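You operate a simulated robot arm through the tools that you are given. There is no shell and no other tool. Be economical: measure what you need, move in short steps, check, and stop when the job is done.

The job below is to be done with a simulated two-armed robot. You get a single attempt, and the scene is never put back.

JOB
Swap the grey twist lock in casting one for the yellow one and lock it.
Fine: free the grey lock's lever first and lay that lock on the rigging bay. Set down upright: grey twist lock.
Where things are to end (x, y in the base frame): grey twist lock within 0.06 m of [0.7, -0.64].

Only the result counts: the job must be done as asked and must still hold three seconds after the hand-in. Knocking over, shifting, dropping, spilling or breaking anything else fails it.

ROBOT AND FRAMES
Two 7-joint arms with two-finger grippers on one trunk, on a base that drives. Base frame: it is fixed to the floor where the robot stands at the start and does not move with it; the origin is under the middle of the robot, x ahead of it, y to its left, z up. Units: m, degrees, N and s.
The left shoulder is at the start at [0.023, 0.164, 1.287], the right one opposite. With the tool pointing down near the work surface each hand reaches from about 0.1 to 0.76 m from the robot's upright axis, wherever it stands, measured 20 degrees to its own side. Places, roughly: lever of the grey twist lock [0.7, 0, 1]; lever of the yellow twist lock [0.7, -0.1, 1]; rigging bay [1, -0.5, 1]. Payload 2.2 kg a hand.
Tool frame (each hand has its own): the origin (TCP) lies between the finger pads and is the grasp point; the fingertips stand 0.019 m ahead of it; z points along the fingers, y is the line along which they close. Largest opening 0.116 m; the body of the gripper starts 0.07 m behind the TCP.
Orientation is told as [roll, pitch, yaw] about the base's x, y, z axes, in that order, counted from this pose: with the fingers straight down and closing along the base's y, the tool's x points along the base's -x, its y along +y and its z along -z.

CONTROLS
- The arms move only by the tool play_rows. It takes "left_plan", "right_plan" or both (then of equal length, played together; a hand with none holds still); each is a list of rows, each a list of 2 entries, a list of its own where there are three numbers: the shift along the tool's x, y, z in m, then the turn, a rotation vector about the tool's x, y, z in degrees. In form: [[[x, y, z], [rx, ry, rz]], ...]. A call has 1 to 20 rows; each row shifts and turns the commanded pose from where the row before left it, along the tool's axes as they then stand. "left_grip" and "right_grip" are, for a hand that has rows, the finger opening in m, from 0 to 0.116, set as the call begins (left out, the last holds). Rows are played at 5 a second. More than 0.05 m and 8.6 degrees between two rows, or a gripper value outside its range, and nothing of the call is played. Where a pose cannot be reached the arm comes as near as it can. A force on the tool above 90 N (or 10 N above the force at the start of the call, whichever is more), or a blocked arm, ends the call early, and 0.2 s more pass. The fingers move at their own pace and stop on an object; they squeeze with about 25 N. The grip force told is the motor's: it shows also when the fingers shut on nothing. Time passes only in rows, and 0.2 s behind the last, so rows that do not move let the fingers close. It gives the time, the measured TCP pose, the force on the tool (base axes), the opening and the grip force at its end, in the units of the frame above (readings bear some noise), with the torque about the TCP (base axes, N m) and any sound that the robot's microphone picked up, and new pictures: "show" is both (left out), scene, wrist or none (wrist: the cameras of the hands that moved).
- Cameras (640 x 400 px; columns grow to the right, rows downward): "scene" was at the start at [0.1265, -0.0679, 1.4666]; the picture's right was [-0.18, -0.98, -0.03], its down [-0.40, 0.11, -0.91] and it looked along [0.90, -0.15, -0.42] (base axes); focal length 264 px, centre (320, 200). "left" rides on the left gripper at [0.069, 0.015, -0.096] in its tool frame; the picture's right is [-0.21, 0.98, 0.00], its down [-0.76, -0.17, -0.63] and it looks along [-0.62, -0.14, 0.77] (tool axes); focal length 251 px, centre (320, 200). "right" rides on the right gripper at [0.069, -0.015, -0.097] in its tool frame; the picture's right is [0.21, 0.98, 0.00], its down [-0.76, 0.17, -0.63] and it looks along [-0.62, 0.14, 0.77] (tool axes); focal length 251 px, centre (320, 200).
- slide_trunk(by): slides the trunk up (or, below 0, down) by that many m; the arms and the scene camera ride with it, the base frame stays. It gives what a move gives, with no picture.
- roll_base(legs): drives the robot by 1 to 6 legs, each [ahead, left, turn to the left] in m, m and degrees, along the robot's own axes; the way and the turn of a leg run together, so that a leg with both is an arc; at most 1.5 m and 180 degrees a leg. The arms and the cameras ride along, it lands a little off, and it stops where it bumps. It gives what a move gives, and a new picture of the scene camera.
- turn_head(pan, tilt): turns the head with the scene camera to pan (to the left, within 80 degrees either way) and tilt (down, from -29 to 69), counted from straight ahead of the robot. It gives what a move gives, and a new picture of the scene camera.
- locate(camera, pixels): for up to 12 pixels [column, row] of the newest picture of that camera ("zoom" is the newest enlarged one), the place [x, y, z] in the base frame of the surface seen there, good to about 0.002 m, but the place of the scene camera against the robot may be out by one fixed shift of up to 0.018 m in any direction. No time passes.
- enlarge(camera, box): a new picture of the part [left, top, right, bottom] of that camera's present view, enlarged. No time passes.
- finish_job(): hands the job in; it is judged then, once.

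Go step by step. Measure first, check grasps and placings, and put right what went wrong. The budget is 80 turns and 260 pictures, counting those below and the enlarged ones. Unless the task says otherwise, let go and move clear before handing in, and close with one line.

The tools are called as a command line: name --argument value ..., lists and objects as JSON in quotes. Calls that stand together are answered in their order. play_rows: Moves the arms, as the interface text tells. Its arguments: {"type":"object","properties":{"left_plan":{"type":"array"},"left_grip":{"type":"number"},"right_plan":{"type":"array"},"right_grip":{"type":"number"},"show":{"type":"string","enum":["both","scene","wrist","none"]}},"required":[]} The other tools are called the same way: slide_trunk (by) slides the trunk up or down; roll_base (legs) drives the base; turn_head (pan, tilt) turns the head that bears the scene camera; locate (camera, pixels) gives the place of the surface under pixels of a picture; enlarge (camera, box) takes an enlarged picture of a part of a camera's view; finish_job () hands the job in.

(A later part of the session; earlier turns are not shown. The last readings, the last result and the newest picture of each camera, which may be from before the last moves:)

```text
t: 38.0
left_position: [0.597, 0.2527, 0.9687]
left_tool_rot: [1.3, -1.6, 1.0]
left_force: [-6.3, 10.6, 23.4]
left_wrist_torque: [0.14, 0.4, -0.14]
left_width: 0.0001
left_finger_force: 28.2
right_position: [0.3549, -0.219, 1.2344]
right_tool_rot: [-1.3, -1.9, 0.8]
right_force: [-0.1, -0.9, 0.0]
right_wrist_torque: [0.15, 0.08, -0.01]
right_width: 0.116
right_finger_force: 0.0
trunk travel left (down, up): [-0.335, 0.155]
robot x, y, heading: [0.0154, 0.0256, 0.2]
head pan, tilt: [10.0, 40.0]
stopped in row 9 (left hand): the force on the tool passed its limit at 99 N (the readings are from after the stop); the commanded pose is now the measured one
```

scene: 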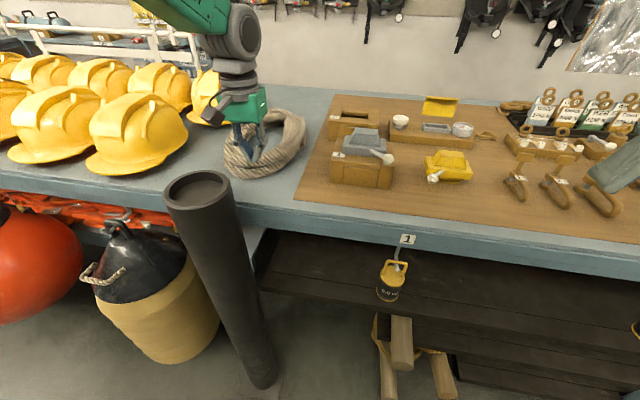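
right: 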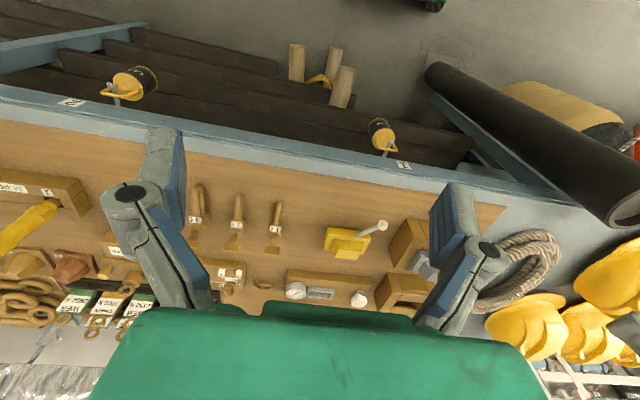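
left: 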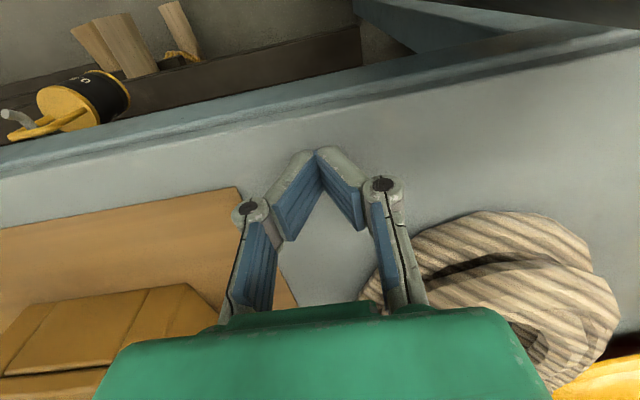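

Contact: the fist rests on the table with about 23 N. I'll wait and see if the rocking dies.

slide_trunk --by 0

slide_trunk --by 0

slide_trunk --by 0

slide_trunk --by 0

slide_trunk --by 0

```text
t: 38.5
left_position: [0.5946, 0.2647, 0.9688]
left_tool_rot: [0.3, -1.9, 1.0]
left_force: [2.7, -6.3, 32.2]
left_wrist_torque: [-0.17, 0.27, 0.05]
left_width: 0.0
left_finger_force: 28.3
right_position: [0.3517, -0.1998, 1.2399]
right_tool_rot: [-2.0, -2.0, 0.9]
right_force: [0.2, -0.4, 0.8]
right_wrist_torque: [0.01, 0.03, 0.01]
right_width: 0.116
right_finger_force: 0.0
trunk travel left (down, up): [-0.335, 0.155]
robot x, y, heading: [0.0194, 0.0279, 0.4]
head pan, tilt: [10.0, 40.0]
```

```text
t: 39.0
left_position: [0.5944, 0.2661, 0.9699]
left_tool_rot: [0.4, -1.8, 1.0]
left_force: [6.4, 3.5, 36.1]
left_wrist_torque: [0.04, 0.23, -0.05]
left_width: 0.0001
left_finger_force: 28.3
right_position: [0.3525, -0.2004, 1.2383]
right_tool_rot: [-2.0, -2.1, 0.8]
right_force: [0.6, -0.1, -0.7]
right_wrist_torque: [-0.01, 0.0, -0.01]
right_width: 0.1159
right_finger_force: 0.0
trunk travel left (down, up): [-0.335, 0.155]
robot x, y, heading: [0.0151, 0.0285, 0.4]
head pan, tilt: [10.0, 40.0]
```

```text
t: 39.5
left_position: [0.5937, 0.2651, 0.9687]
left_tool_rot: [0.5, -1.9, 1.0]
left_force: [6.5, 13.4, 35.4]
left_wrist_torque: [0.17, 0.25, -0.14]
left_width: 0.0
left_finger_force: 28.6
right_position: [0.3526, -0.2018, 1.2392]
right_tool_rot: [-2.0, -2.2, 1.0]
right_force: [0.5, -0.4, 0.6]
right_wrist_torque: [-0.03, 0.0, 0.0]
right_width: 0.116
right_finger_force: 0.0
trunk travel left (down, up): [-0.335, 0.155]
robot x, y, heading: [0.0146, 0.0256, 0.1]
head pan, tilt: [10.0, 40.0]
```

```text
t: 40.0
left_position: [0.594, 0.2658, 0.9686]
left_tool_rot: [0.4, -1.8, 1.0]
left_force: [6.7, 14.0, 35.1]
left_wrist_torque: [0.24, 0.23, -0.17]
left_width: 0.0
left_finger_force: 28.4
right_position: [0.3505, -0.2008, 1.2381]
right_tool_rot: [-2.0, -2.1, 0.8]
right_force: [-0.8, 0.0, 0.4]
right_wrist_torque: [0.01, 0.02, 0.01]
right_width: 0.1159
right_finger_force: 0.0
trunk travel left (down, up): [-0.335, 0.155]
robot x, y, heading: [0.016, 0.0287, 0.3]
head pan, tilt: [10.0, 40.0]
```

```text
t: 40.5
left_position: [0.5933, 0.2643, 0.9696]
left_tool_rot: [0.4, -1.8, 1.0]
left_force: [6.3, 13.5, 36.1]
left_wrist_torque: [0.23, 0.23, -0.1]
left_width: 0.0
left_finger_force: 28.4
right_position: [0.3519, -0.2009, 1.2386]
right_tool_rot: [-2.0, -2.1, 0.9]
right_force: [0.7, 0.1, 0.0]
right_wrist_torque: [0.0, 0.01, 0.0]
right_width: 0.116
right_finger_force: 0.1
trunk travel left (down, up): [-0.335, 0.155]
robot x, y, heading: [0.0125, 0.0251, 0.2]
head pan, tilt: [10.0, 40.0]
```

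The rocking is gone while the left fist is braced. Now I'll level the right hand and move it over to view the locks.

play_rows --right_plan '[[[-0.02, 0.02, 0], [-0.4, 0.4, 0.2]], [[-0.025, 0.025, 0], [-0.4, 0.4, 0.2]], [[-0.025, 0.025, 0], [-0.4, 0.4, 0.2]], [[-0.025, 0.025, 0.01], [-0.4, 0.4, 0.2]], [[-0.025, 0.025, 0.01], [-0.4, 0.5, 0.1]], [[-0.02, 0.02, 0.01], [0, 0, 0]], [[-0.01, 0.01, 0], [0, 0, 0]], [[0, 0, 0], [0, 0, 0]], [[0, 0, 0], [0, 0, 0]]]' --show "both"

enlarge --camera "right" --box '[200, 110, 440, 260]'

```text
t: 42.5
left_position: [0.5935, 0.2632, 0.9693]
left_tool_rot: [0.5, -1.7, 1.0]
left_force: [3.3, 6.2, 35.6]
left_wrist_torque: [0.05, 0.34, -0.09]
left_width: 0.0
left_finger_force: 28.5
right_position: [0.4983, -0.0513, 1.2079]
right_tool_rot: [0.0, 0.0, 0.0]
right_force: [0.2, -0.7, 0.7]
right_wrist_torque: [0.02, -0.01, -0.01]
right_width: 0.116
right_finger_force: 0.1
trunk travel left (down, up): [-0.335, 0.155]
robot x, y, heading: [0.0187, 0.0252, 0.2]
head pan, tilt: [10.0, 40.0]
```

scene: 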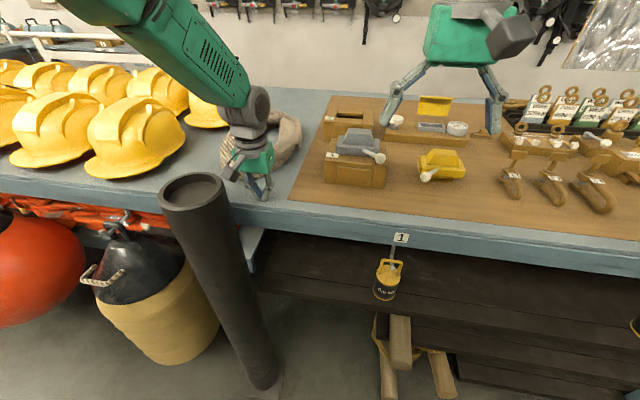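
right: 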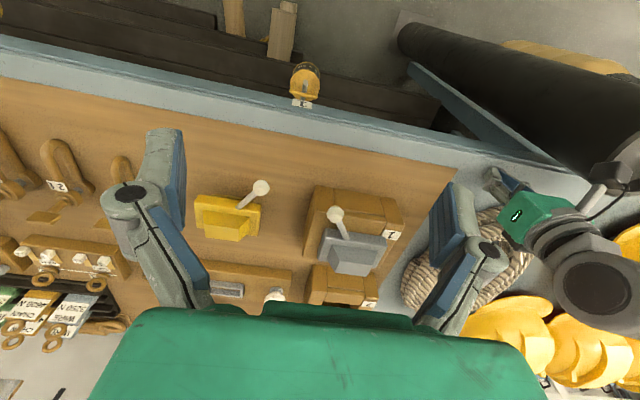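

```text
2.67 times, centred on (320, 185) of right
```

zoom: 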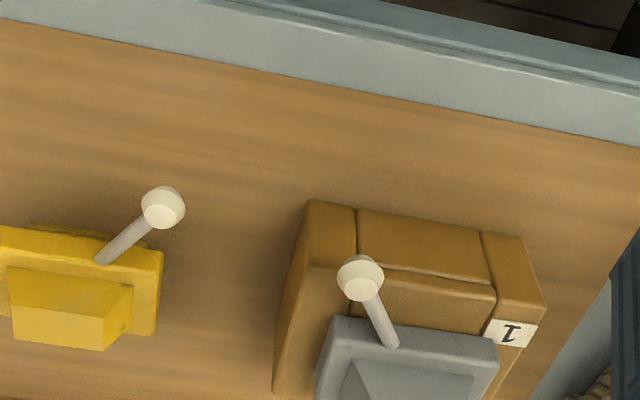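

The arm tracks precisely now. I'll enlarge the locks and measure them.

enlarge --camera "right" --box '[180, 165, 412, 310]'

locate --camera "right" --pixels '[[334, 213], [342, 227], [326, 233], [384, 243], [378, 272], [322, 263], [337, 243], [372, 249], [335, 266], [367, 272], [350, 256], [352, 200]]'

locate --camera "right" --pixels '[[261, 187], [248, 199], [200, 197], [257, 205], [254, 234], [200, 225], [206, 211], [245, 217], [207, 230], [236, 237], [225, 222], [280, 210]]'

```text
2.76 times, centred on (296, 238) of right
```

zoom: 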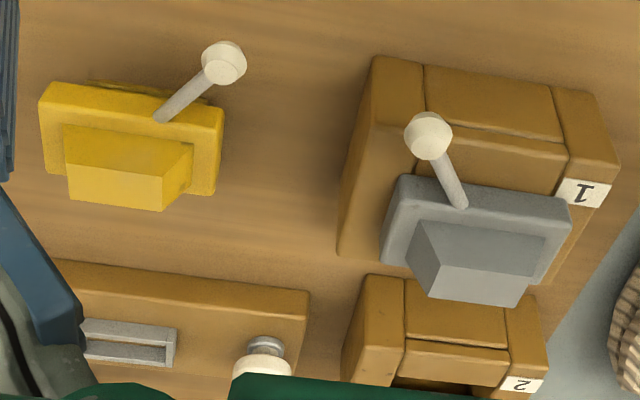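

```text
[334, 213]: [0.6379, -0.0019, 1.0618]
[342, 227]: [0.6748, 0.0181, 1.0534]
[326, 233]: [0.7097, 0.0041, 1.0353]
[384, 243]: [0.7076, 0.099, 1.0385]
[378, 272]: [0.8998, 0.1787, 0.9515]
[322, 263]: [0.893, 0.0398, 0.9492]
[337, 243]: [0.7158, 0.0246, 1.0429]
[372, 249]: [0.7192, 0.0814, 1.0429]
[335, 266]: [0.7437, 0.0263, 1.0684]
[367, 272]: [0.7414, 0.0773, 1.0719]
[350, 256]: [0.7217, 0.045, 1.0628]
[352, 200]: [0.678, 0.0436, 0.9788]
```

```text
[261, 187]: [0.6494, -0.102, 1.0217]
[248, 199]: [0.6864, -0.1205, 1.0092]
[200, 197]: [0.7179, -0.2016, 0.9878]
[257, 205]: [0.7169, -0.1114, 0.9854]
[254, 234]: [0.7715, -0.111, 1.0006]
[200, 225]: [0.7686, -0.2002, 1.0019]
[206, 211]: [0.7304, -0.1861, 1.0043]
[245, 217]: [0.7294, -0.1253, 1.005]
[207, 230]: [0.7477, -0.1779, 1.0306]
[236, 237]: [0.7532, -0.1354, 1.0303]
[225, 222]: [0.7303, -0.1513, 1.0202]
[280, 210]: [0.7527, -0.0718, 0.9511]
```

Geometry is now clear: the grey lever pivots about the lock centre (0.738, 0.052), L≈0.114, at −29° (toward −y), while yellow's free lever stands at +29°. I'll bring the right hand over the grey knob at (0.638, −0.002, 1.062), yawed along the lever.

play_rows --right_plan '[[[-0.03, 0.01, 0.015], [0, 0, 0]], [[-0.03, 0.01, 0.02], [0, 0, 0]], [[-0.03, 0.01, 0.02], [0, 0, 0]], [[-0.03, 0.01, 0.02], [0, 0, 0]], [[-0.02, 0.009, 0.01], [0, 0, 0]], [[0, 0, 0], [0, 0, -7.15]], [[0, 0, 0], [0, 0, -7.15]], [[0, 0, 0], [0, 0, -7.15]], [[0, 0, 0], [0, 0, -7.15]], [[0, 0, 0], [0, 0, 0]], [[0, 0, 0], [0, 0, 0]]]' --right_grip 0.045 --show "both"

```text
t: 44.9
left_position: [0.5932, 0.2631, 0.9682]
left_tool_rot: [0.6, -1.7, 1.0]
left_force: [2.3, 2.4, 35.0]
left_wrist_torque: [0.0, 0.29, -0.04]
left_width: 0.0
left_finger_force: 28.2
right_position: [0.6406, -0.0022, 1.1231]
right_tool_rot: [0.2, -0.1, 28.6]
right_force: [-1.1, 0.4, 1.0]
right_wrist_torque: [-0.02, 0.01, -0.02]
right_width: 0.045
right_finger_force: 0.1
trunk travel left (down, up): [-0.335, 0.155]
robot x, y, heading: [0.016, 0.0259, 0.1]
head pan, tilt: [10.0, 40.0]
```

scene: 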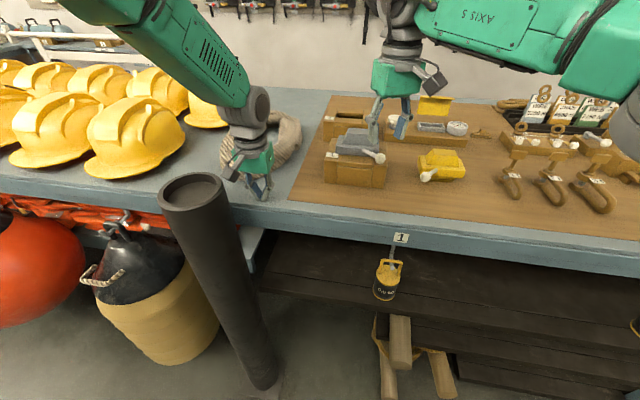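
right: 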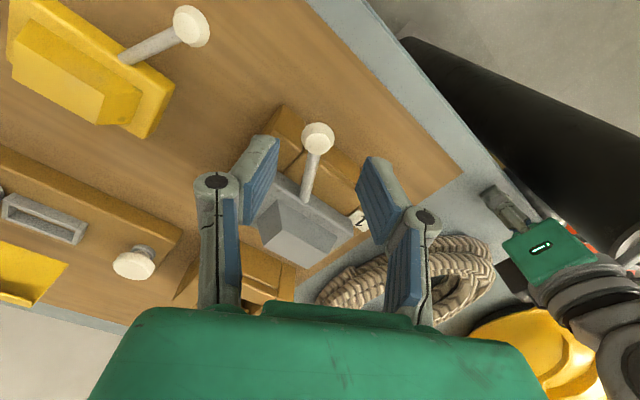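

The lever lines up between the fingers (knob at (318,138)). I'll re-measure the knob and shaft from here.

locate --camera "right" --pixels '[[318, 136], [318, 128], [308, 138], [328, 138], [311, 175], [307, 200]]'

```text
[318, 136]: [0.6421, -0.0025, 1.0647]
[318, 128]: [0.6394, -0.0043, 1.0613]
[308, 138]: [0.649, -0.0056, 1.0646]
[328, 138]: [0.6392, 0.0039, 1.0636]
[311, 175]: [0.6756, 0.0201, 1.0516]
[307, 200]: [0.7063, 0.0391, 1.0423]
```

The knob is within 2 mm of the TCP axis. I'll descend around it and sweep the lever 18° toward +y as a test.

play_rows --right_plan '[[[0, 0, 0.02], [0, 0, -0.7]], [[0, 0, 0.02], [0, 0, -0.7]], [[0, 0, 0.02], [0, 0, 0]], [[0, 0, 0], [0, 0, 0]], [[-0.0006, 0.0118, 0], [0, 0, 6]], [[-0.0006, 0.0118, 0], [0, 0, 6]], [[-0.0006, 0.0118, 0], [0, 0, 6]], [[0, 0, 0], [0, 0, 0]]]' --right_grip 0.035 --show "both"

```text
t: 46.7
left_position: [0.5927, 0.2635, 0.9691]
left_tool_rot: [0.5, -1.8, 1.0]
left_force: [1.1, 1.3, 34.5]
left_wrist_torque: [0.01, 0.34, 0.0]
left_width: 0.0003
left_finger_force: 28.7
right_position: [0.6303, 0.0313, 1.0638]
right_tool_rot: [0.1, -0.1, 12.0]
right_force: [0.7, 0.2, 0.4]
right_wrist_torque: [-0.02, -0.04, -0.02]
right_width: 0.0352
right_finger_force: 0.1
trunk travel left (down, up): [-0.335, 0.155]
robot x, y, heading: [0.0168, 0.0267, 0.3]
head pan, tilt: [10.0, 40.0]
```

scene: 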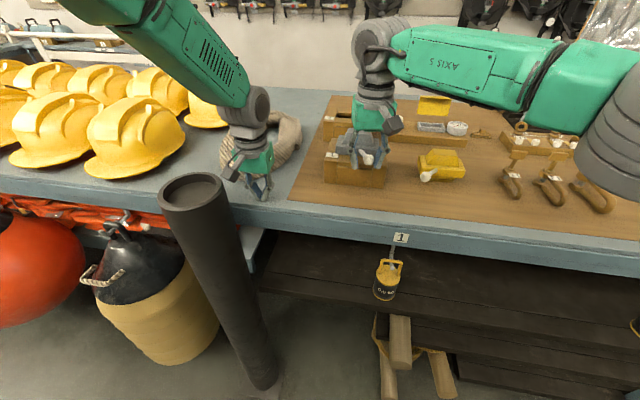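
right: 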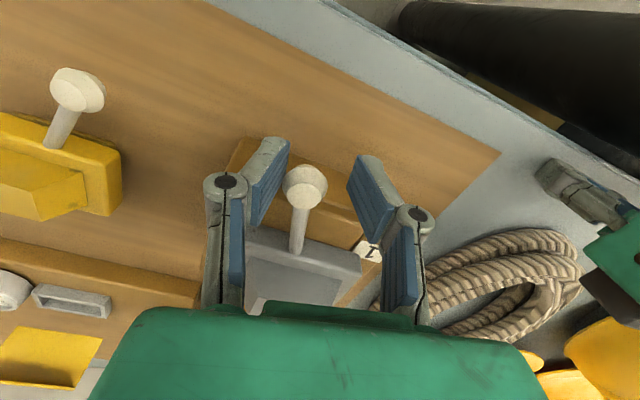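

The lever follows freely. I'll continue the arc toward +30°.

play_rows --right_plan '[[[-0.0006, 0.0118, 0], [0, 0, 6]], [[-0.0006, 0.0118, 0], [0, 0, 6]], [[-0.0006, 0.0118, 0], [0, 0, 6]], [[-0.0006, 0.0118, 0], [0, 0, 6]], [[-0.0006, 0.0118, 0], [0, 0, 6]], [[-0.0006, 0.0118, 0], [0, 0, 6]], [[-0.0006, 0.0118, 0], [0, 0, 6]], [[-0.0003, 0.0059, 0], [0, 0, 3]], [[-0.0001, 0.003, 0], [0, 0, 1.5]], [[0, 0, 0], [0, 0, 0]]]' --show "both"

```text
t: 48.9
left_position: [0.5921, 0.2639, 0.9687]
left_tool_rot: [0.5, -1.7, 0.9]
left_force: [1.0, 3.1, 34.2]
left_wrist_torque: [-0.02, 0.34, -0.06]
left_width: 0.0
left_finger_force: 29.1
right_position: [0.6342, 0.0987, 1.06]
right_tool_rot: [0.1, 0.1, -34.6]
right_force: [0.5, 0.5, 1.1]
right_wrist_torque: [0.01, -0.03, 0.0]
right_width: 0.0349
right_finger_force: 0.2
right hand out of reach, approached as far as the arm can: row 7
trunk travel left (down, up): [-0.335, 0.155]
robot x, y, heading: [0.0167, 0.0273, 0.4]
head pan, tilt: [10.0, 40.0]
```

scene: 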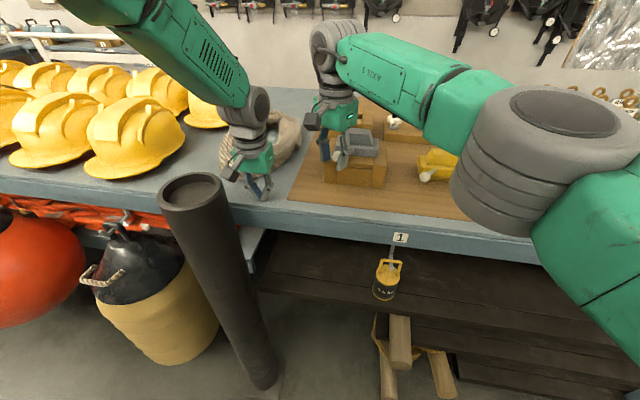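
right: 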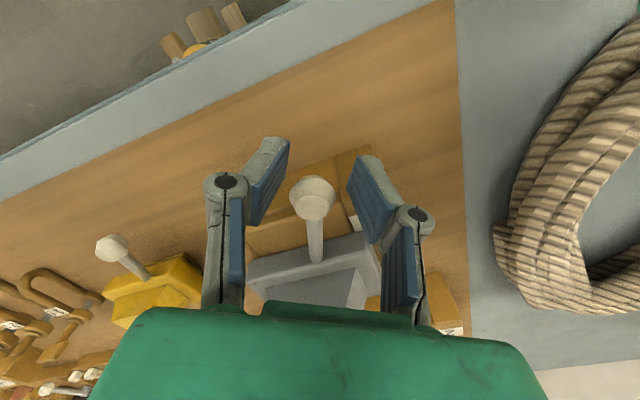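

I'm near +34° and the arm noted a reach limit there. I'll measure the lever's angle now.

locate --camera "right" --pixels '[[313, 190], [312, 200], [315, 235], [316, 255], [250, 270], [375, 245]]'

```text
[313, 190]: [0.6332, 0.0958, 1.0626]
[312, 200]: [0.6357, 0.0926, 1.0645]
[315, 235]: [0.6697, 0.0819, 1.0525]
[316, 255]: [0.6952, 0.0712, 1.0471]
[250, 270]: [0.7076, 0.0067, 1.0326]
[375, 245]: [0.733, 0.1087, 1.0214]
```

Lever is at about +21.5°; the hand fell short of command. I'll turn the tool back to a more comfortable yaw and push the rest straight in +y.

play_rows --right_plan '[[[0, 0, 0], [0, 0, -6]], [[0, 0, 0], [0, 0, -6]], [[0, 0, 0], [0, 0, -6]], [[0, 0, 0], [0, 0, -6]], [[0, 0.006, 0], [0, 0, 0]], [[-0.002, 0.006, 0], [0, 0, 0]], [[-0.002, 0.006, 0], [0, 0, 0]], [[-0.002, 0.005, 0], [0, 0, 0]], [[0, 0, 0], [0, 0, 0]], [[0, 0, 0], [0, 0, 0]]]' --show "wrist"

```text
t: 51.1
left_position: [0.5933, 0.2633, 0.9688]
left_tool_rot: [0.6, -1.8, 1.0]
left_force: [0.5, -1.2, 35.8]
left_wrist_torque: [-0.09, 0.36, 0.05]
left_width: 0.0
left_finger_force: 28.5
right_position: [0.6329, 0.1055, 1.0595]
right_tool_rot: [0.0, -0.1, -10.6]
right_force: [0.8, 0.8, -1.3]
right_wrist_torque: [0.0, 0.0, -0.02]
right_width: 0.0352
right_finger_force: 0.2
right hand out of reach, approached as far as the arm can: row 6, 7, 8
trunk travel left (down, up): [-0.335, 0.155]
robot x, y, heading: [0.0182, 0.0285, 0.2]
head pan, tilt: [10.0, 40.0]
```

right: 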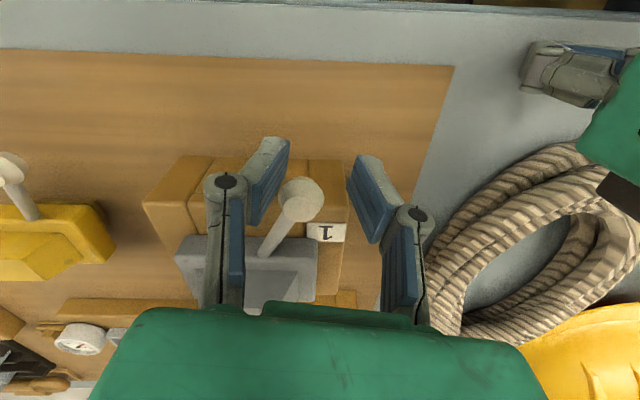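

Reach stops the hand at y≈0.105. I'll measure the lever angle, and the pipe's foot in case the base has to turn.

locate --camera "right" --pixels '[[301, 190], [300, 200], [280, 232], [265, 252]]'

locate --camera "scene" --pixels '[[262, 375], [240, 300], [205, 230], [190, 360], [300, 380]]'

```text
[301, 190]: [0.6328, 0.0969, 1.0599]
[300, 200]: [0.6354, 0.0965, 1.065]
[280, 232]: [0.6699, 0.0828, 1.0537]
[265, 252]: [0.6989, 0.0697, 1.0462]
```

```text
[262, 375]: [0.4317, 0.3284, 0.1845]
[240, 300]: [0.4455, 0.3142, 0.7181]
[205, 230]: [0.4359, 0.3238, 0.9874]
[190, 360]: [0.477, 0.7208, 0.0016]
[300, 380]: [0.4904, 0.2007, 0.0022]
```

The lever stands at ~+23°, not yet at its stop. I'll lift the right hand clear, raise the left, and turn the base 20° left so the right arm faces casting one comfortably.

play_rows --right_plan '[[[0, 0, -0.02], [0, 0, 0]], [[0, 0, -0.03], [0, 0, 0]], [[0, 0, -0.03], [0, 0, 0]], [[0, 0, -0.03], [0, 0, 0]], [[0.02, -0.03, -0.02], [0, 0, -2.6]], [[0.03, -0.04, -0.02], [0, 0, -4]], [[0.03, -0.04, 0], [0, 0, -4]], [[0.02, -0.04, 0], [0, 0, 0]], [[0, -0.04, 0], [0, 0, 0]], [[0, 0, 0], [0, 0, 0]]]' --show "none"

play_rows --left_plan '[[[0, 0, -0.02], [0, 0, 0]], [[0, 0, -0.03], [0, 0, 0]], [[0, 0, -0.04], [0, 0, 0]], [[0, 0, -0.04], [0, 0, 0]], [[0.01, -0.03, -0.04], [0, 0, 0]], [[0.02, -0.04, -0.04], [0, 0, 0]], [[0.02, -0.04, -0.02], [0, 0, 0]], [[0.02, -0.04, 0], [0, 0, 0]]]' --show "none"

roll_base --legs '[[0, 0, 20]]'

```text
refused: row 6 steps farther than a row can; nothing moved
```

```text
refused: row 5 steps farther than a row can; nothing moved
```

```text
t: 52.1
left_position: [0.5795, 0.2988, 0.9718]
left_tool_rot: [-1.6, -4.1, 5.4]
left_force: [47.8, -36.7, -19.9]
left_wrist_torque: [1.96, 2.74, -0.47]
left_width: 0.0
left_finger_force: 28.2
right_position: [0.6248, 0.1723, 1.06]
right_tool_rot: [-0.1, -0.1, -4.7]
right_force: [-0.2, -0.2, 0.1]
right_wrist_torque: [-0.05, -0.02, 0.01]
right_width: 0.0349
right_finger_force: 0.1
trunk travel left (down, up): [-0.335, 0.155]
robot x, y, heading: [0.018, 0.0248, 5.7]
head pan, tilt: [10.0, 40.0]
stopped in leg 1: the force on the tool passed its limit at 122 N (the readings are from after the stop); the commanded pose is now the measured one
```

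scene: 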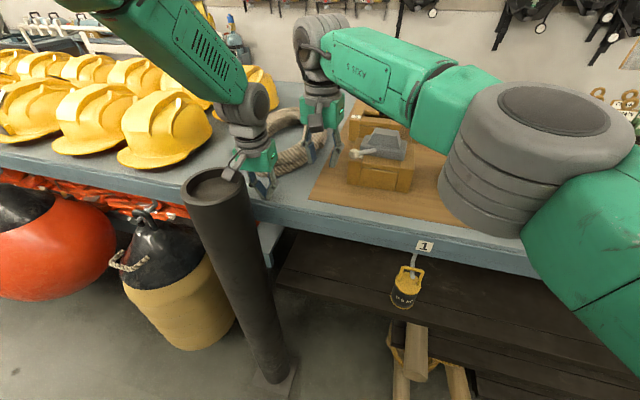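

My oversized rows were refused and the base turned 5.7° regardless, sweeping the right hand along. I'll check that nothing shifted before moving on.

enlarge --camera "scene" --box '[260, 80, 460, 220]'

enlarge --camera "right" --box '[0, 0, 640, 400]'

enlarge --camera "left" --box '[0, 0, 640, 400]'

```text
2.86 times, centred on (360, 150) of scene
```

zoom: 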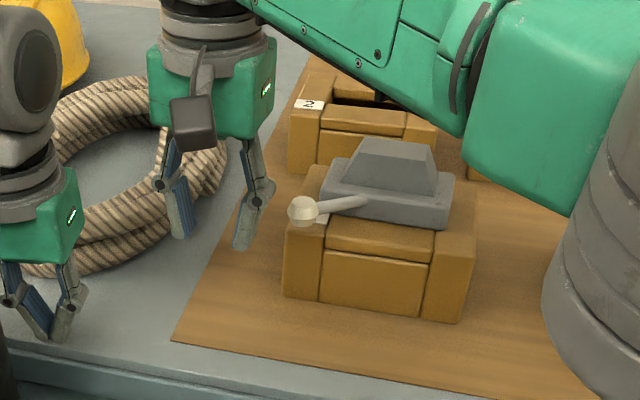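

```text
1.00 times, centred on (320, 200) of right (not enlarged: the box is as wide or as high as the picture)
```

zoom: 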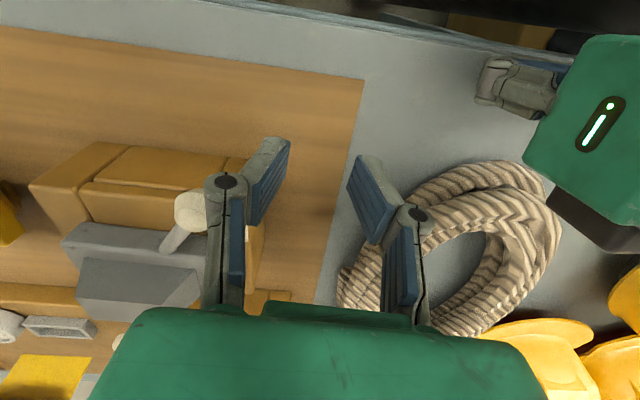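

```text
1.00 times, centred on (320, 200) of left (not enlarged: the box is as wide or as high as the picture)
```

zoom: 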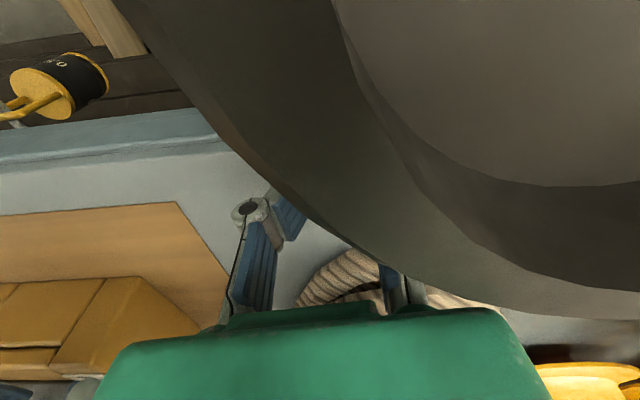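

The lever is now swung far toward +y; the left hand sits near the pipe, so it should go straight up. Measuring lever and casting first.

locate --camera "right" --pixels '[[190, 208], [172, 240], [65, 245], [75, 225], [200, 258], [85, 292], [195, 302], [32, 185], [90, 143]]'

locate --camera "scene" --pixels '[[208, 185], [190, 178], [235, 185], [215, 205]]'

play_rows --left_plan '[[[0, 0, -0.015], [0, 0, 0]], [[0, 0, -0.03], [0, 0, 0]], [[0, 0, -0.04], [0, 0, 0]], [[0, 0, -0.04], [0, 0, 0]], [[0, 0, -0.03], [0, 0, 0]], [[0, 0, -0.03], [0, 0, 0]]]' --show "scene"

```text
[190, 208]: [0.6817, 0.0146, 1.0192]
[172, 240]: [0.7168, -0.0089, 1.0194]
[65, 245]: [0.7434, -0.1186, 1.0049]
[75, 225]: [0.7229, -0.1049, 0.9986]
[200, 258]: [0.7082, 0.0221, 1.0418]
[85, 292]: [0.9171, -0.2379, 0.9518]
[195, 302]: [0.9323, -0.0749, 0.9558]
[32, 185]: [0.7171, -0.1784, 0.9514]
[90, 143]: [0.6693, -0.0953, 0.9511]
```

```text
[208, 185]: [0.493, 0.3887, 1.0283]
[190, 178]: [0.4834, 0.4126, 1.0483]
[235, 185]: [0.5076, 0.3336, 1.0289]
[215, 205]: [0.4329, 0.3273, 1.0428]
```

```text
t: 53.5
left_position: [0.5552, 0.3147, 1.1578]
left_tool_rot: [-1.5, -3.8, 5.9]
left_force: [-0.3, 0.7, -0.1]
left_wrist_torque: [0.0, -0.04, -0.02]
left_width: 0.0
left_finger_force: 28.2
right_position: [0.6152, 0.181, 1.0637]
right_tool_rot: [-0.3, -0.5, -4.5]
right_force: [-0.4, -0.3, 0.4]
right_wrist_torque: [-0.03, 0.02, 0.02]
right_width: 0.0351
right_finger_force: 0.0
trunk travel left (down, up): [-0.335, 0.155]
robot x, y, heading: [0.0187, 0.0233, 6.0]
head pan, tilt: [10.0, 40.0]
```

scene: 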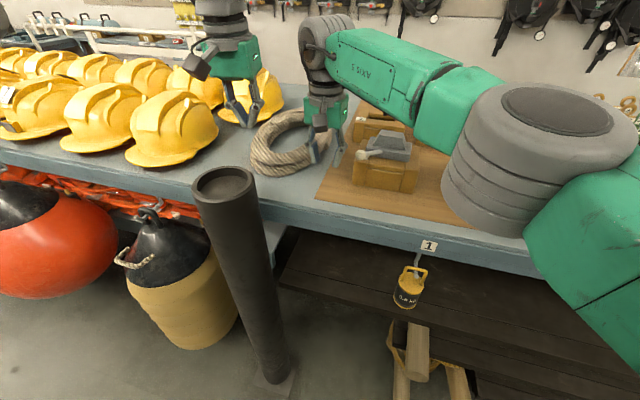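

Both fine so far. Now lift the right hand clear and bring it back, one call, with row steps under 0.05 m.

play_rows --right_plan '[[[0, 0, -0.03], [0, 0, 0]], [[0, 0, -0.04], [0, 0, 0]], [[0, 0, -0.04], [0, 0, 0]], [[0, 0, -0.03], [0, 0, 0]], [[0.01, -0.04, 0], [0, 0, 0]], [[0.01, -0.045, 0], [0, 0, 0]], [[0.02, -0.04, 0], [0, 0, 0]], [[0.02, -0.04, 0], [0, 0, 0]], [[0.02, -0.03, 0], [0, 0, 0]]]' --left_plan '[[[0, -0.02, -0.02], [0, 0, 0]], [[0, -0.03, 0], [0, 0, 0]], [[0, -0.03, 0], [0, 0, 0]], [[0, -0.03, 0], [0, 0, 0]], [[0.01, -0.03, 0], [0, 0, 0]], [[0.01, -0.02, 0], [0, 0, 0]], [[0.01, 0, 0], [0, 0, 0]], [[0.01, 0, 0], [0, 0, 0]], [[0, 0, 0], [0, 0, 0]]]' --show "scene"

```text
t: 54.5
left_position: [0.5634, 0.2228, 1.1951]
left_tool_rot: [-1.0, -5.3, 7.5]
left_force: [-0.2, 4.5, 0.2]
left_wrist_torque: [-0.49, -0.07, 0.04]
left_width: 0.0
left_finger_force: 28.6
right_position: [0.594, 0.1477, 1.1848]
right_tool_rot: [-1.1, -0.5, -5.8]
right_force: [-0.2, -4.6, 0.6]
right_wrist_torque: [0.62, 0.08, 0.1]
right_width: 0.0351
right_finger_force: 0.1
right hand out of reach, approached as far as the arm can: row 1, 2, 3
trunk travel left (down, up): [-0.335, 0.155]
robot x, y, heading: [0.0184, 0.0275, 6.1]
head pan, tilt: [10.0, 40.0]
stopped in row 5 (right hand): the force on the tool passed its limit at 111 N (the readings are from after the stop); the commanded pose is now the measured one
```

scene: 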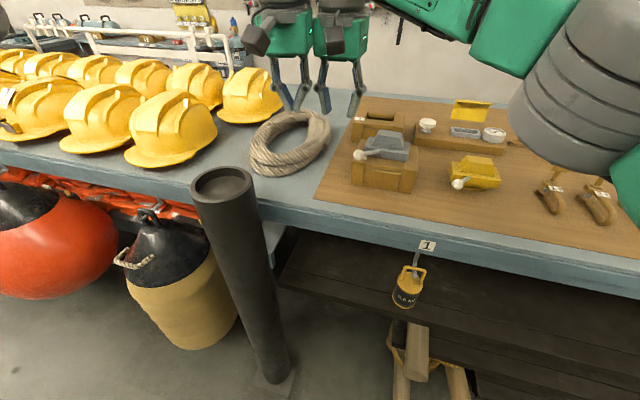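

The two grippers touched each other; nothing on the table changed. I'll move only the right hand away now.

play_rows --right_plan '[[[0.01, -0.03, 0], [0, 0, 0]], [[0.01, -0.045, 0], [0, 0, 0]], [[0.02, -0.045, 0], [0, 0, 0]], [[0.02, -0.045, 0], [0, 0, 0]], [[0.02, -0.045, 0], [0, 0, 0]], [[0.02, -0.04, 0], [0, 0, 0]], [[0, -0.03, 0], [0, 0, 0]]]' --show "scene"

```text
t: 56.1
left_position: [0.5663, 0.2159, 1.194]
left_tool_rot: [-0.7, -5.4, 7.2]
left_force: [-0.3, -1.4, 0.6]
left_wrist_torque: [0.06, -0.01, -0.02]
left_width: 0.0001
left_finger_force: 28.1
right_position: [0.4665, -0.1263, 1.1855]
right_tool_rot: [-0.9, -0.5, -5.8]
right_force: [0.8, 0.9, -0.3]
right_wrist_torque: [0.07, 0.02, -0.01]
right_width: 0.035
right_finger_force: 0.1
trunk travel left (down, up): [-0.335, 0.155]
robot x, y, heading: [0.018, 0.0259, 6.0]
head pan, tilt: [10.0, 40.0]
```

scene: 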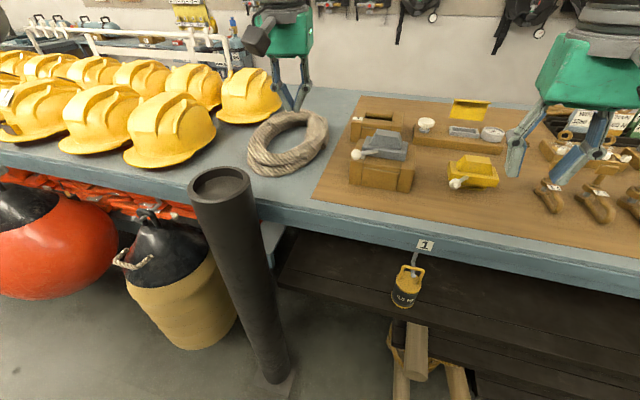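

Clear. Tuck the left hand inward so it stays away from the pipe during the turn.

play_rows --right_plan '[[[0, -0.03, 0], [0, 0, 0]], [[0, -0.03, 0], [0, 0, 0]], [[0, 0, 0], [0, 0, 0]], [[0, 0, 0], [0, 0, 0]]]' --left_plan '[[[0.015, -0.03, 0], [0, 1, 1.5]], [[0.015, -0.03, 0], [0, 1, 1.5]], [[0.015, -0.03, 0], [0, 1, 1.5]], [[0, -0.02, 0], [0, 1, 1.5]]]' --show "none"

```text
t: 57.1
left_position: [0.532, 0.1097, 1.1918]
left_tool_rot: [-0.7, -1.4, 1.3]
left_force: [0.1, 0.3, -0.3]
left_wrist_torque: [0.02, 0.02, 0.01]
left_width: 0.0003
left_finger_force: 28.2
right_position: [0.4617, -0.1788, 1.1912]
right_tool_rot: [-1.2, -0.4, -5.7]
right_force: [-0.1, 0.0, 0.2]
right_wrist_torque: [0.01, 0.02, -0.03]
right_width: 0.0349
right_finger_force: 0.1
trunk travel left (down, up): [-0.335, 0.155]
robot x, y, heading: [0.0172, 0.0287, 6.1]
head pan, tilt: [10.0, 40.0]
```

Both hands are high and apart. Turn the base 14° left.

roll_base --legs '[[0, 0, 14]]'

```text
t: 58.4
left_position: [0.4992, 0.2266, 1.1914]
left_tool_rot: [-0.4, -1.3, 15.4]
left_force: [0.6, -0.3, -0.3]
left_wrist_torque: [0.03, -0.02, 0.0]
left_width: 0.0
left_finger_force: 28.5
right_position: [0.5006, -0.0719, 1.1902]
right_tool_rot: [-0.9, -0.4, 8.3]
right_force: [0.5, -1.0, 0.1]
right_wrist_torque: [0.0, -0.01, -0.01]
right_width: 0.0348
right_finger_force: 0.1
trunk travel left (down, up): [-0.335, 0.155]
robot x, y, heading: [0.018, 0.0237, 20.3]
head pan, tilt: [10.0, 40.0]
```

scene: 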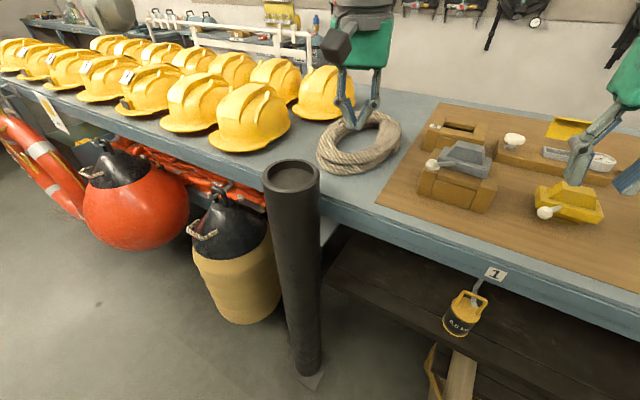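

Landed at heading 20.3° and everything on the bench is in place. Now I'll put the left fist down again at about (0.595, 0.255) as the brace.

play_rows --left_plan '[[[-0.025, 0, 0.02], [0, 0, 0]], [[-0.025, 0, 0.03], [0, 0, 0]], [[-0.025, 0, 0.03], [0, 0, 0]], [[-0.024, 0.002, 0.03], [0, 0, 0]], [[0, 0, 0.03], [0, 0, 0]], [[0, 0, 0.03], [0, 0, 0]], [[0, 0, 0.02], [0, 0, 0]], [[0, 0, 0.015], [0, 0, 0]], [[0, 0, 0.01], [0, 0, 0]], [[0, 0, 0.01], [0, 0, 0]], [[0, 0, 0.005], [0, 0, 0]], [[0, 0, 0.004], [0, 0, 0]]]' --left_grip 0 --show "scene"

```text
t: 61.0
left_position: [0.5969, 0.2568, 0.9686]
left_tool_rot: [-0.5, -2.3, 15.4]
left_force: [2.7, 2.9, 34.3]
left_wrist_torque: [0.0, 0.34, 0.0]
left_width: 0.0001
left_finger_force: 28.4
right_position: [0.493, -0.0713, 1.1937]
right_tool_rot: [-0.9, -0.7, 8.3]
right_force: [-0.5, 0.4, -0.4]
right_wrist_torque: [0.02, -0.01, 0.0]
right_width: 0.0352
right_finger_force: 0.1
trunk travel left (down, up): [-0.335, 0.155]
robot x, y, heading: [0.0183, 0.0265, 20.4]
head pan, tilt: [10.0, 40.0]
```

scene: 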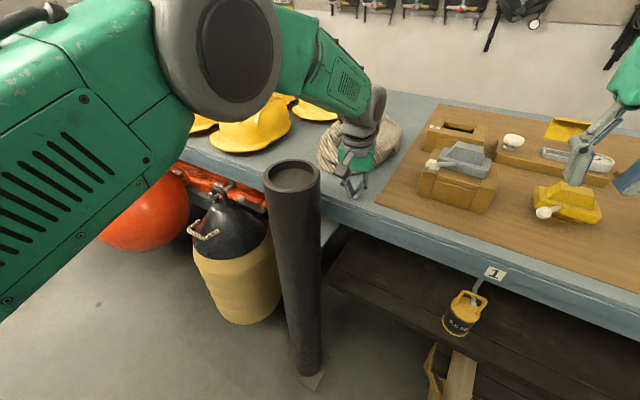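

Braced again. Level the right hand and look at the grey lock.

play_rows --right_plan '[[[-0.01, 0.03, 0], [-0.9, 0.7, 4]], [[-0.01, 0.03, 0], [0, 0, 4.3]], [[-0.01, 0.03, 0], [0, 0, 0]], [[0, 0.02, 0], [0, 0, 0]], [[0, 0, 0], [0, 0, 0]], [[0, 0, 0], [0, 0, 0]]]' --right_grip 0.116 --show "wrist"

enlarge --camera "right" --box '[160, 150, 400, 300]'

```text
t: 62.4
left_position: [0.5971, 0.2562, 0.9675]
left_tool_rot: [-0.6, -2.2, 15.4]
left_force: [3.5, 3.8, 43.5]
left_wrist_torque: [0.02, 0.35, -0.02]
left_width: 0.0
left_finger_force: 28.7
right_position: [0.5197, 0.0415, 1.1918]
right_tool_rot: [-0.1, -0.1, -0.1]
right_force: [-0.4, -0.4, 0.2]
right_wrist_torque: [0.01, 0.0, 0.01]
right_width: 0.1157
right_finger_force: 0.0
trunk travel left (down, up): [-0.335, 0.155]
robot x, y, heading: [0.0196, 0.0264, 20.3]
head pan, tilt: [10.0, 40.0]
```

right: 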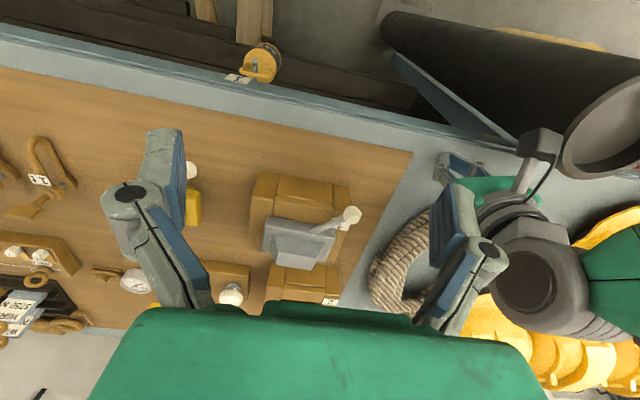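

```text
2.67 times, centred on (280, 225) of right
```

zoom: 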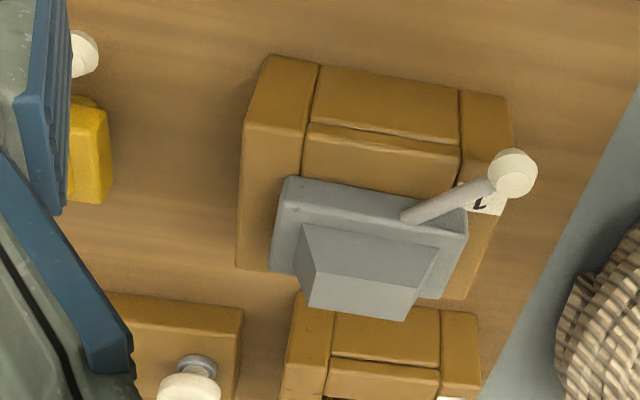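

locate --camera "right" --pixels '[[351, 216], [342, 220], [325, 227], [315, 231], [268, 222], [331, 236], [327, 258], [264, 245], [280, 235], [310, 241], [288, 262], [305, 266]]'

locate --camera "zoom" --pixels '[[262, 130], [300, 230], [430, 245], [312, 270], [412, 285], [310, 300], [405, 315], [290, 190], [465, 215], [420, 290], [275, 265], [345, 165]]'

```text
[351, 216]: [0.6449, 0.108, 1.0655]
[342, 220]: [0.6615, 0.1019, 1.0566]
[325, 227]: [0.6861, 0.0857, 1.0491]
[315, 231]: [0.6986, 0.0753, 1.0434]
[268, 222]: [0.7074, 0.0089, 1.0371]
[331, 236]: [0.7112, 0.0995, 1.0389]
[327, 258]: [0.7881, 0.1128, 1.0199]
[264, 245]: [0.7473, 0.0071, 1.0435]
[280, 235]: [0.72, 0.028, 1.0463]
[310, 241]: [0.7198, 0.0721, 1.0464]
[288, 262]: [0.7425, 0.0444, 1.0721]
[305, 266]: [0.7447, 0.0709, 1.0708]
```

```text
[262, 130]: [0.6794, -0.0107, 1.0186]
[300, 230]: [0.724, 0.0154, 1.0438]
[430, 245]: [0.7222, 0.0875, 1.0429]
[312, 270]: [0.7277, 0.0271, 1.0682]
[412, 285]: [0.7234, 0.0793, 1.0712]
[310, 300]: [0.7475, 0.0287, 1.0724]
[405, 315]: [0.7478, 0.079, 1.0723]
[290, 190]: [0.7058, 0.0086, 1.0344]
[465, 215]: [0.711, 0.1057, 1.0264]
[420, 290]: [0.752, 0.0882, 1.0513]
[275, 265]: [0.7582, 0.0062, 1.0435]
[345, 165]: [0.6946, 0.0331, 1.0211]
```

The lever sits at +30° and the lock body has not moved (centre (0.737, 0.053), handle 0.052 wide in y, top z 1.072). I'll go above the handle with the right hand.

play_rows --right_plan '[[[-0.04, 0.003, 0.01], [0, 0, 0]], [[-0.04, 0.003, 0.01], [0, 0, 0]], [[-0.04, 0.003, 0.01], [0, 0, 0]], [[-0.04, 0.003, 0.01], [0, 0, 0]], [[-0.04, 0, 0.01], [0, 0, 0]], [[-0.0175, 0, 0.01], [0, 0, 0]], [[0, 0, 0], [0, 0, 0]], [[0, 0, 0], [0, 0, 0]]]' --right_grip 0.09 --show "both"

```text
t: 64.2
left_position: [0.5968, 0.2553, 0.9683]
left_tool_rot: [-0.6, -2.2, 15.4]
left_force: [1.9, 4.5, 44.0]
left_wrist_torque: [0.04, 0.43, -0.04]
left_width: 0.0001
left_finger_force: 28.2
right_position: [0.7335, 0.0542, 1.1312]
right_tool_rot: [-0.1, 0.0, 0.0]
right_force: [-0.1, 0.3, -0.4]
right_wrist_torque: [-0.02, 0.03, -0.04]
right_width: 0.0899
right_finger_force: 0.2
trunk travel left (down, up): [-0.335, 0.155]
robot x, y, heading: [0.0184, 0.0257, 20.1]
head pan, tilt: [10.0, 40.0]
```

scene: 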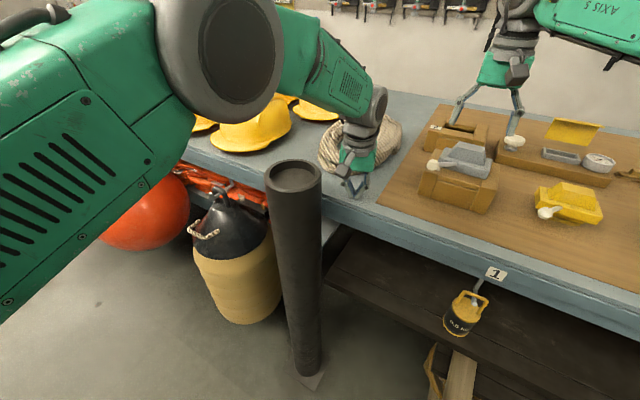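
right: 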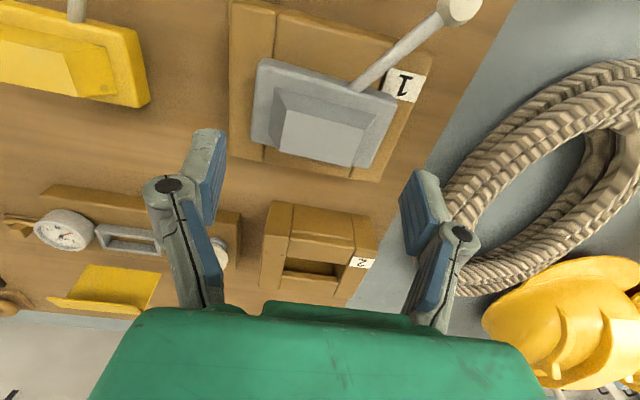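

Good top view of the grey lock. Quick re-measure from here.

locate --camera "right" --pixels '[[290, 112], [358, 130], [350, 162], [282, 147], [320, 138], [262, 66], [393, 103], [370, 162], [256, 138], [270, 100], [425, 75], [240, 150]]'

```text
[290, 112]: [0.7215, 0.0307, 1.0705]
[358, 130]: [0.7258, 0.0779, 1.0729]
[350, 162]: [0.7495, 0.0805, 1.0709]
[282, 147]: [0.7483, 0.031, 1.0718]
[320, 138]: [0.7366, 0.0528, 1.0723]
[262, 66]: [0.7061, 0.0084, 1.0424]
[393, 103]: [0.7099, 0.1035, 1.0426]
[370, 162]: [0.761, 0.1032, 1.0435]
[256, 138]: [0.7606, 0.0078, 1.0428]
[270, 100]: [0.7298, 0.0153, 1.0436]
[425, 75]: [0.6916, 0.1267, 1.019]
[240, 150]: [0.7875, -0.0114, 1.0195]
```

Handle centre is (0.7365, 0.055). Descend to z≈1.065 and close.

play_rows --right_plan '[[[-0.003, 0.001, 0.02], [0, 0, 0]], [[0, 0, 0.02], [0, 0, 0]], [[0, 0, 0.015], [0, 0, 0]], [[0, 0, 0.011], [0, 0, 0]], [[0, 0, 0], [0, 0, 0]]]' --show "none"

play_rows --right_plan '[[[0, 0, 0], [0, 0, 0]], [[0, 0, 0], [0, 0, 0]], [[0, 0, 0], [0, 0, 0]], [[0, 0, 0], [0, 0, 0]]]' --right_grip 0 --show "both"

```text
t: 65.4
left_position: [0.5962, 0.256, 0.9684]
left_tool_rot: [-0.6, -2.2, 15.4]
left_force: [1.2, 4.4, 43.3]
left_wrist_torque: [0.01, 0.39, -0.05]
left_width: 0.0002
left_finger_force: 28.5
right_position: [0.7375, 0.0527, 1.0672]
right_tool_rot: [-0.1, -0.1, 0.0]
right_force: [-0.3, -0.4, -0.1]
right_wrist_torque: [-0.02, 0.03, 0.02]
right_width: 0.09
right_finger_force: 0.0
trunk travel left (down, up): [-0.335, 0.155]
robot x, y, heading: [0.0166, 0.0229, 20.3]
head pan, tilt: [10.0, 40.0]
```

```text
t: 66.4
left_position: [0.5967, 0.2559, 0.9688]
left_tool_rot: [-0.7, -2.2, 15.4]
left_force: [0.8, 1.5, 44.2]
left_wrist_torque: [-0.03, 0.42, 0.01]
left_width: 0.0001
left_finger_force: 28.5
right_position: [0.7382, 0.0531, 1.0669]
right_tool_rot: [0.0, -0.1, 0.1]
right_force: [0.5, 2.3, 0.2]
right_wrist_torque: [0.46, 0.17, -0.13]
right_width: 0.0673
right_finger_force: 25.0
trunk travel left (down, up): [-0.335, 0.155]
robot x, y, heading: [0.0174, 0.0239, 20.1]
head pan, tilt: [10.0, 40.0]
```

scene: 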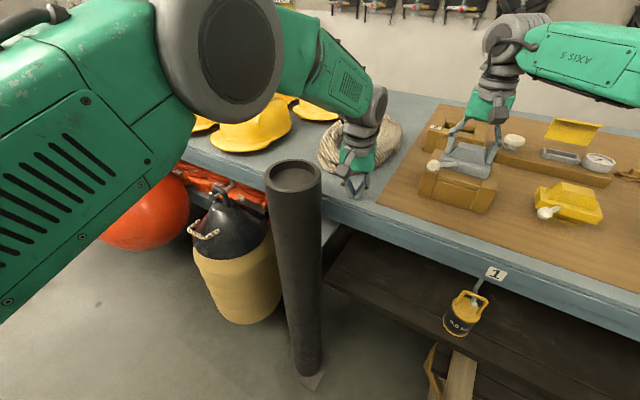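
right: 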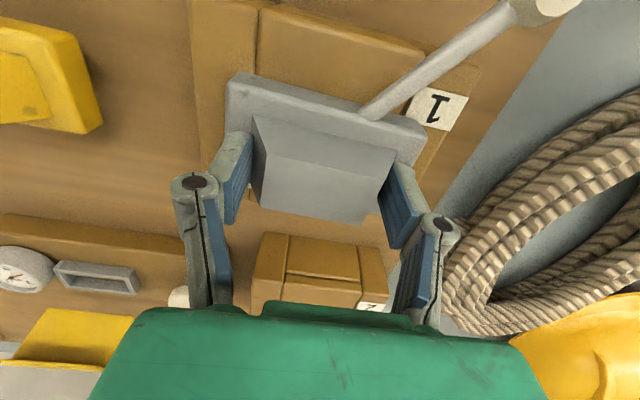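

The fingers bear on a sloped handle (0.067 wide at the tips), which could slip. The plate's vertical edges (0.097 wide) are safer; I'll open and regrip lower on the plate, centred on y 0.055.

play_rows --right_plan '[[[0, 0, 0], [0, 0, 0]], [[0, 0.001, 0], [0, 0, 0]], [[0, 0.001, 0], [0, 0, 0]], [[0, 0, 0.008], [0, 0, 0]], [[0, 0, 0.008], [0, 0, 0]], [[0, 0, 0.005], [0, 0, 0]], [[0, 0, 0], [0, 0, 0]]]' --right_grip 0.116 --show "wrist"

```text
t: 68.0
left_position: [0.5965, 0.2551, 0.9687]
left_tool_rot: [-0.6, -2.2, 15.3]
left_force: [0.4, 1.8, 43.1]
left_wrist_torque: [0.01, 0.43, -0.06]
left_width: 0.0
left_finger_force: 28.3
right_position: [0.7377, 0.0548, 1.0456]
right_tool_rot: [-0.1, 0.0, -0.1]
right_force: [0.4, 0.2, 0.3]
right_wrist_torque: [0.01, -0.01, 0.01]
right_width: 0.1161
right_finger_force: 0.0
trunk travel left (down, up): [-0.335, 0.155]
robot x, y, heading: [0.0168, 0.0241, 20.1]
head pan, tilt: [10.0, 40.0]
```

right: 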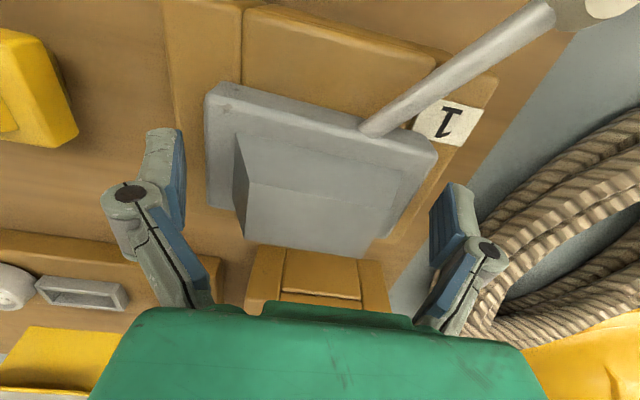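

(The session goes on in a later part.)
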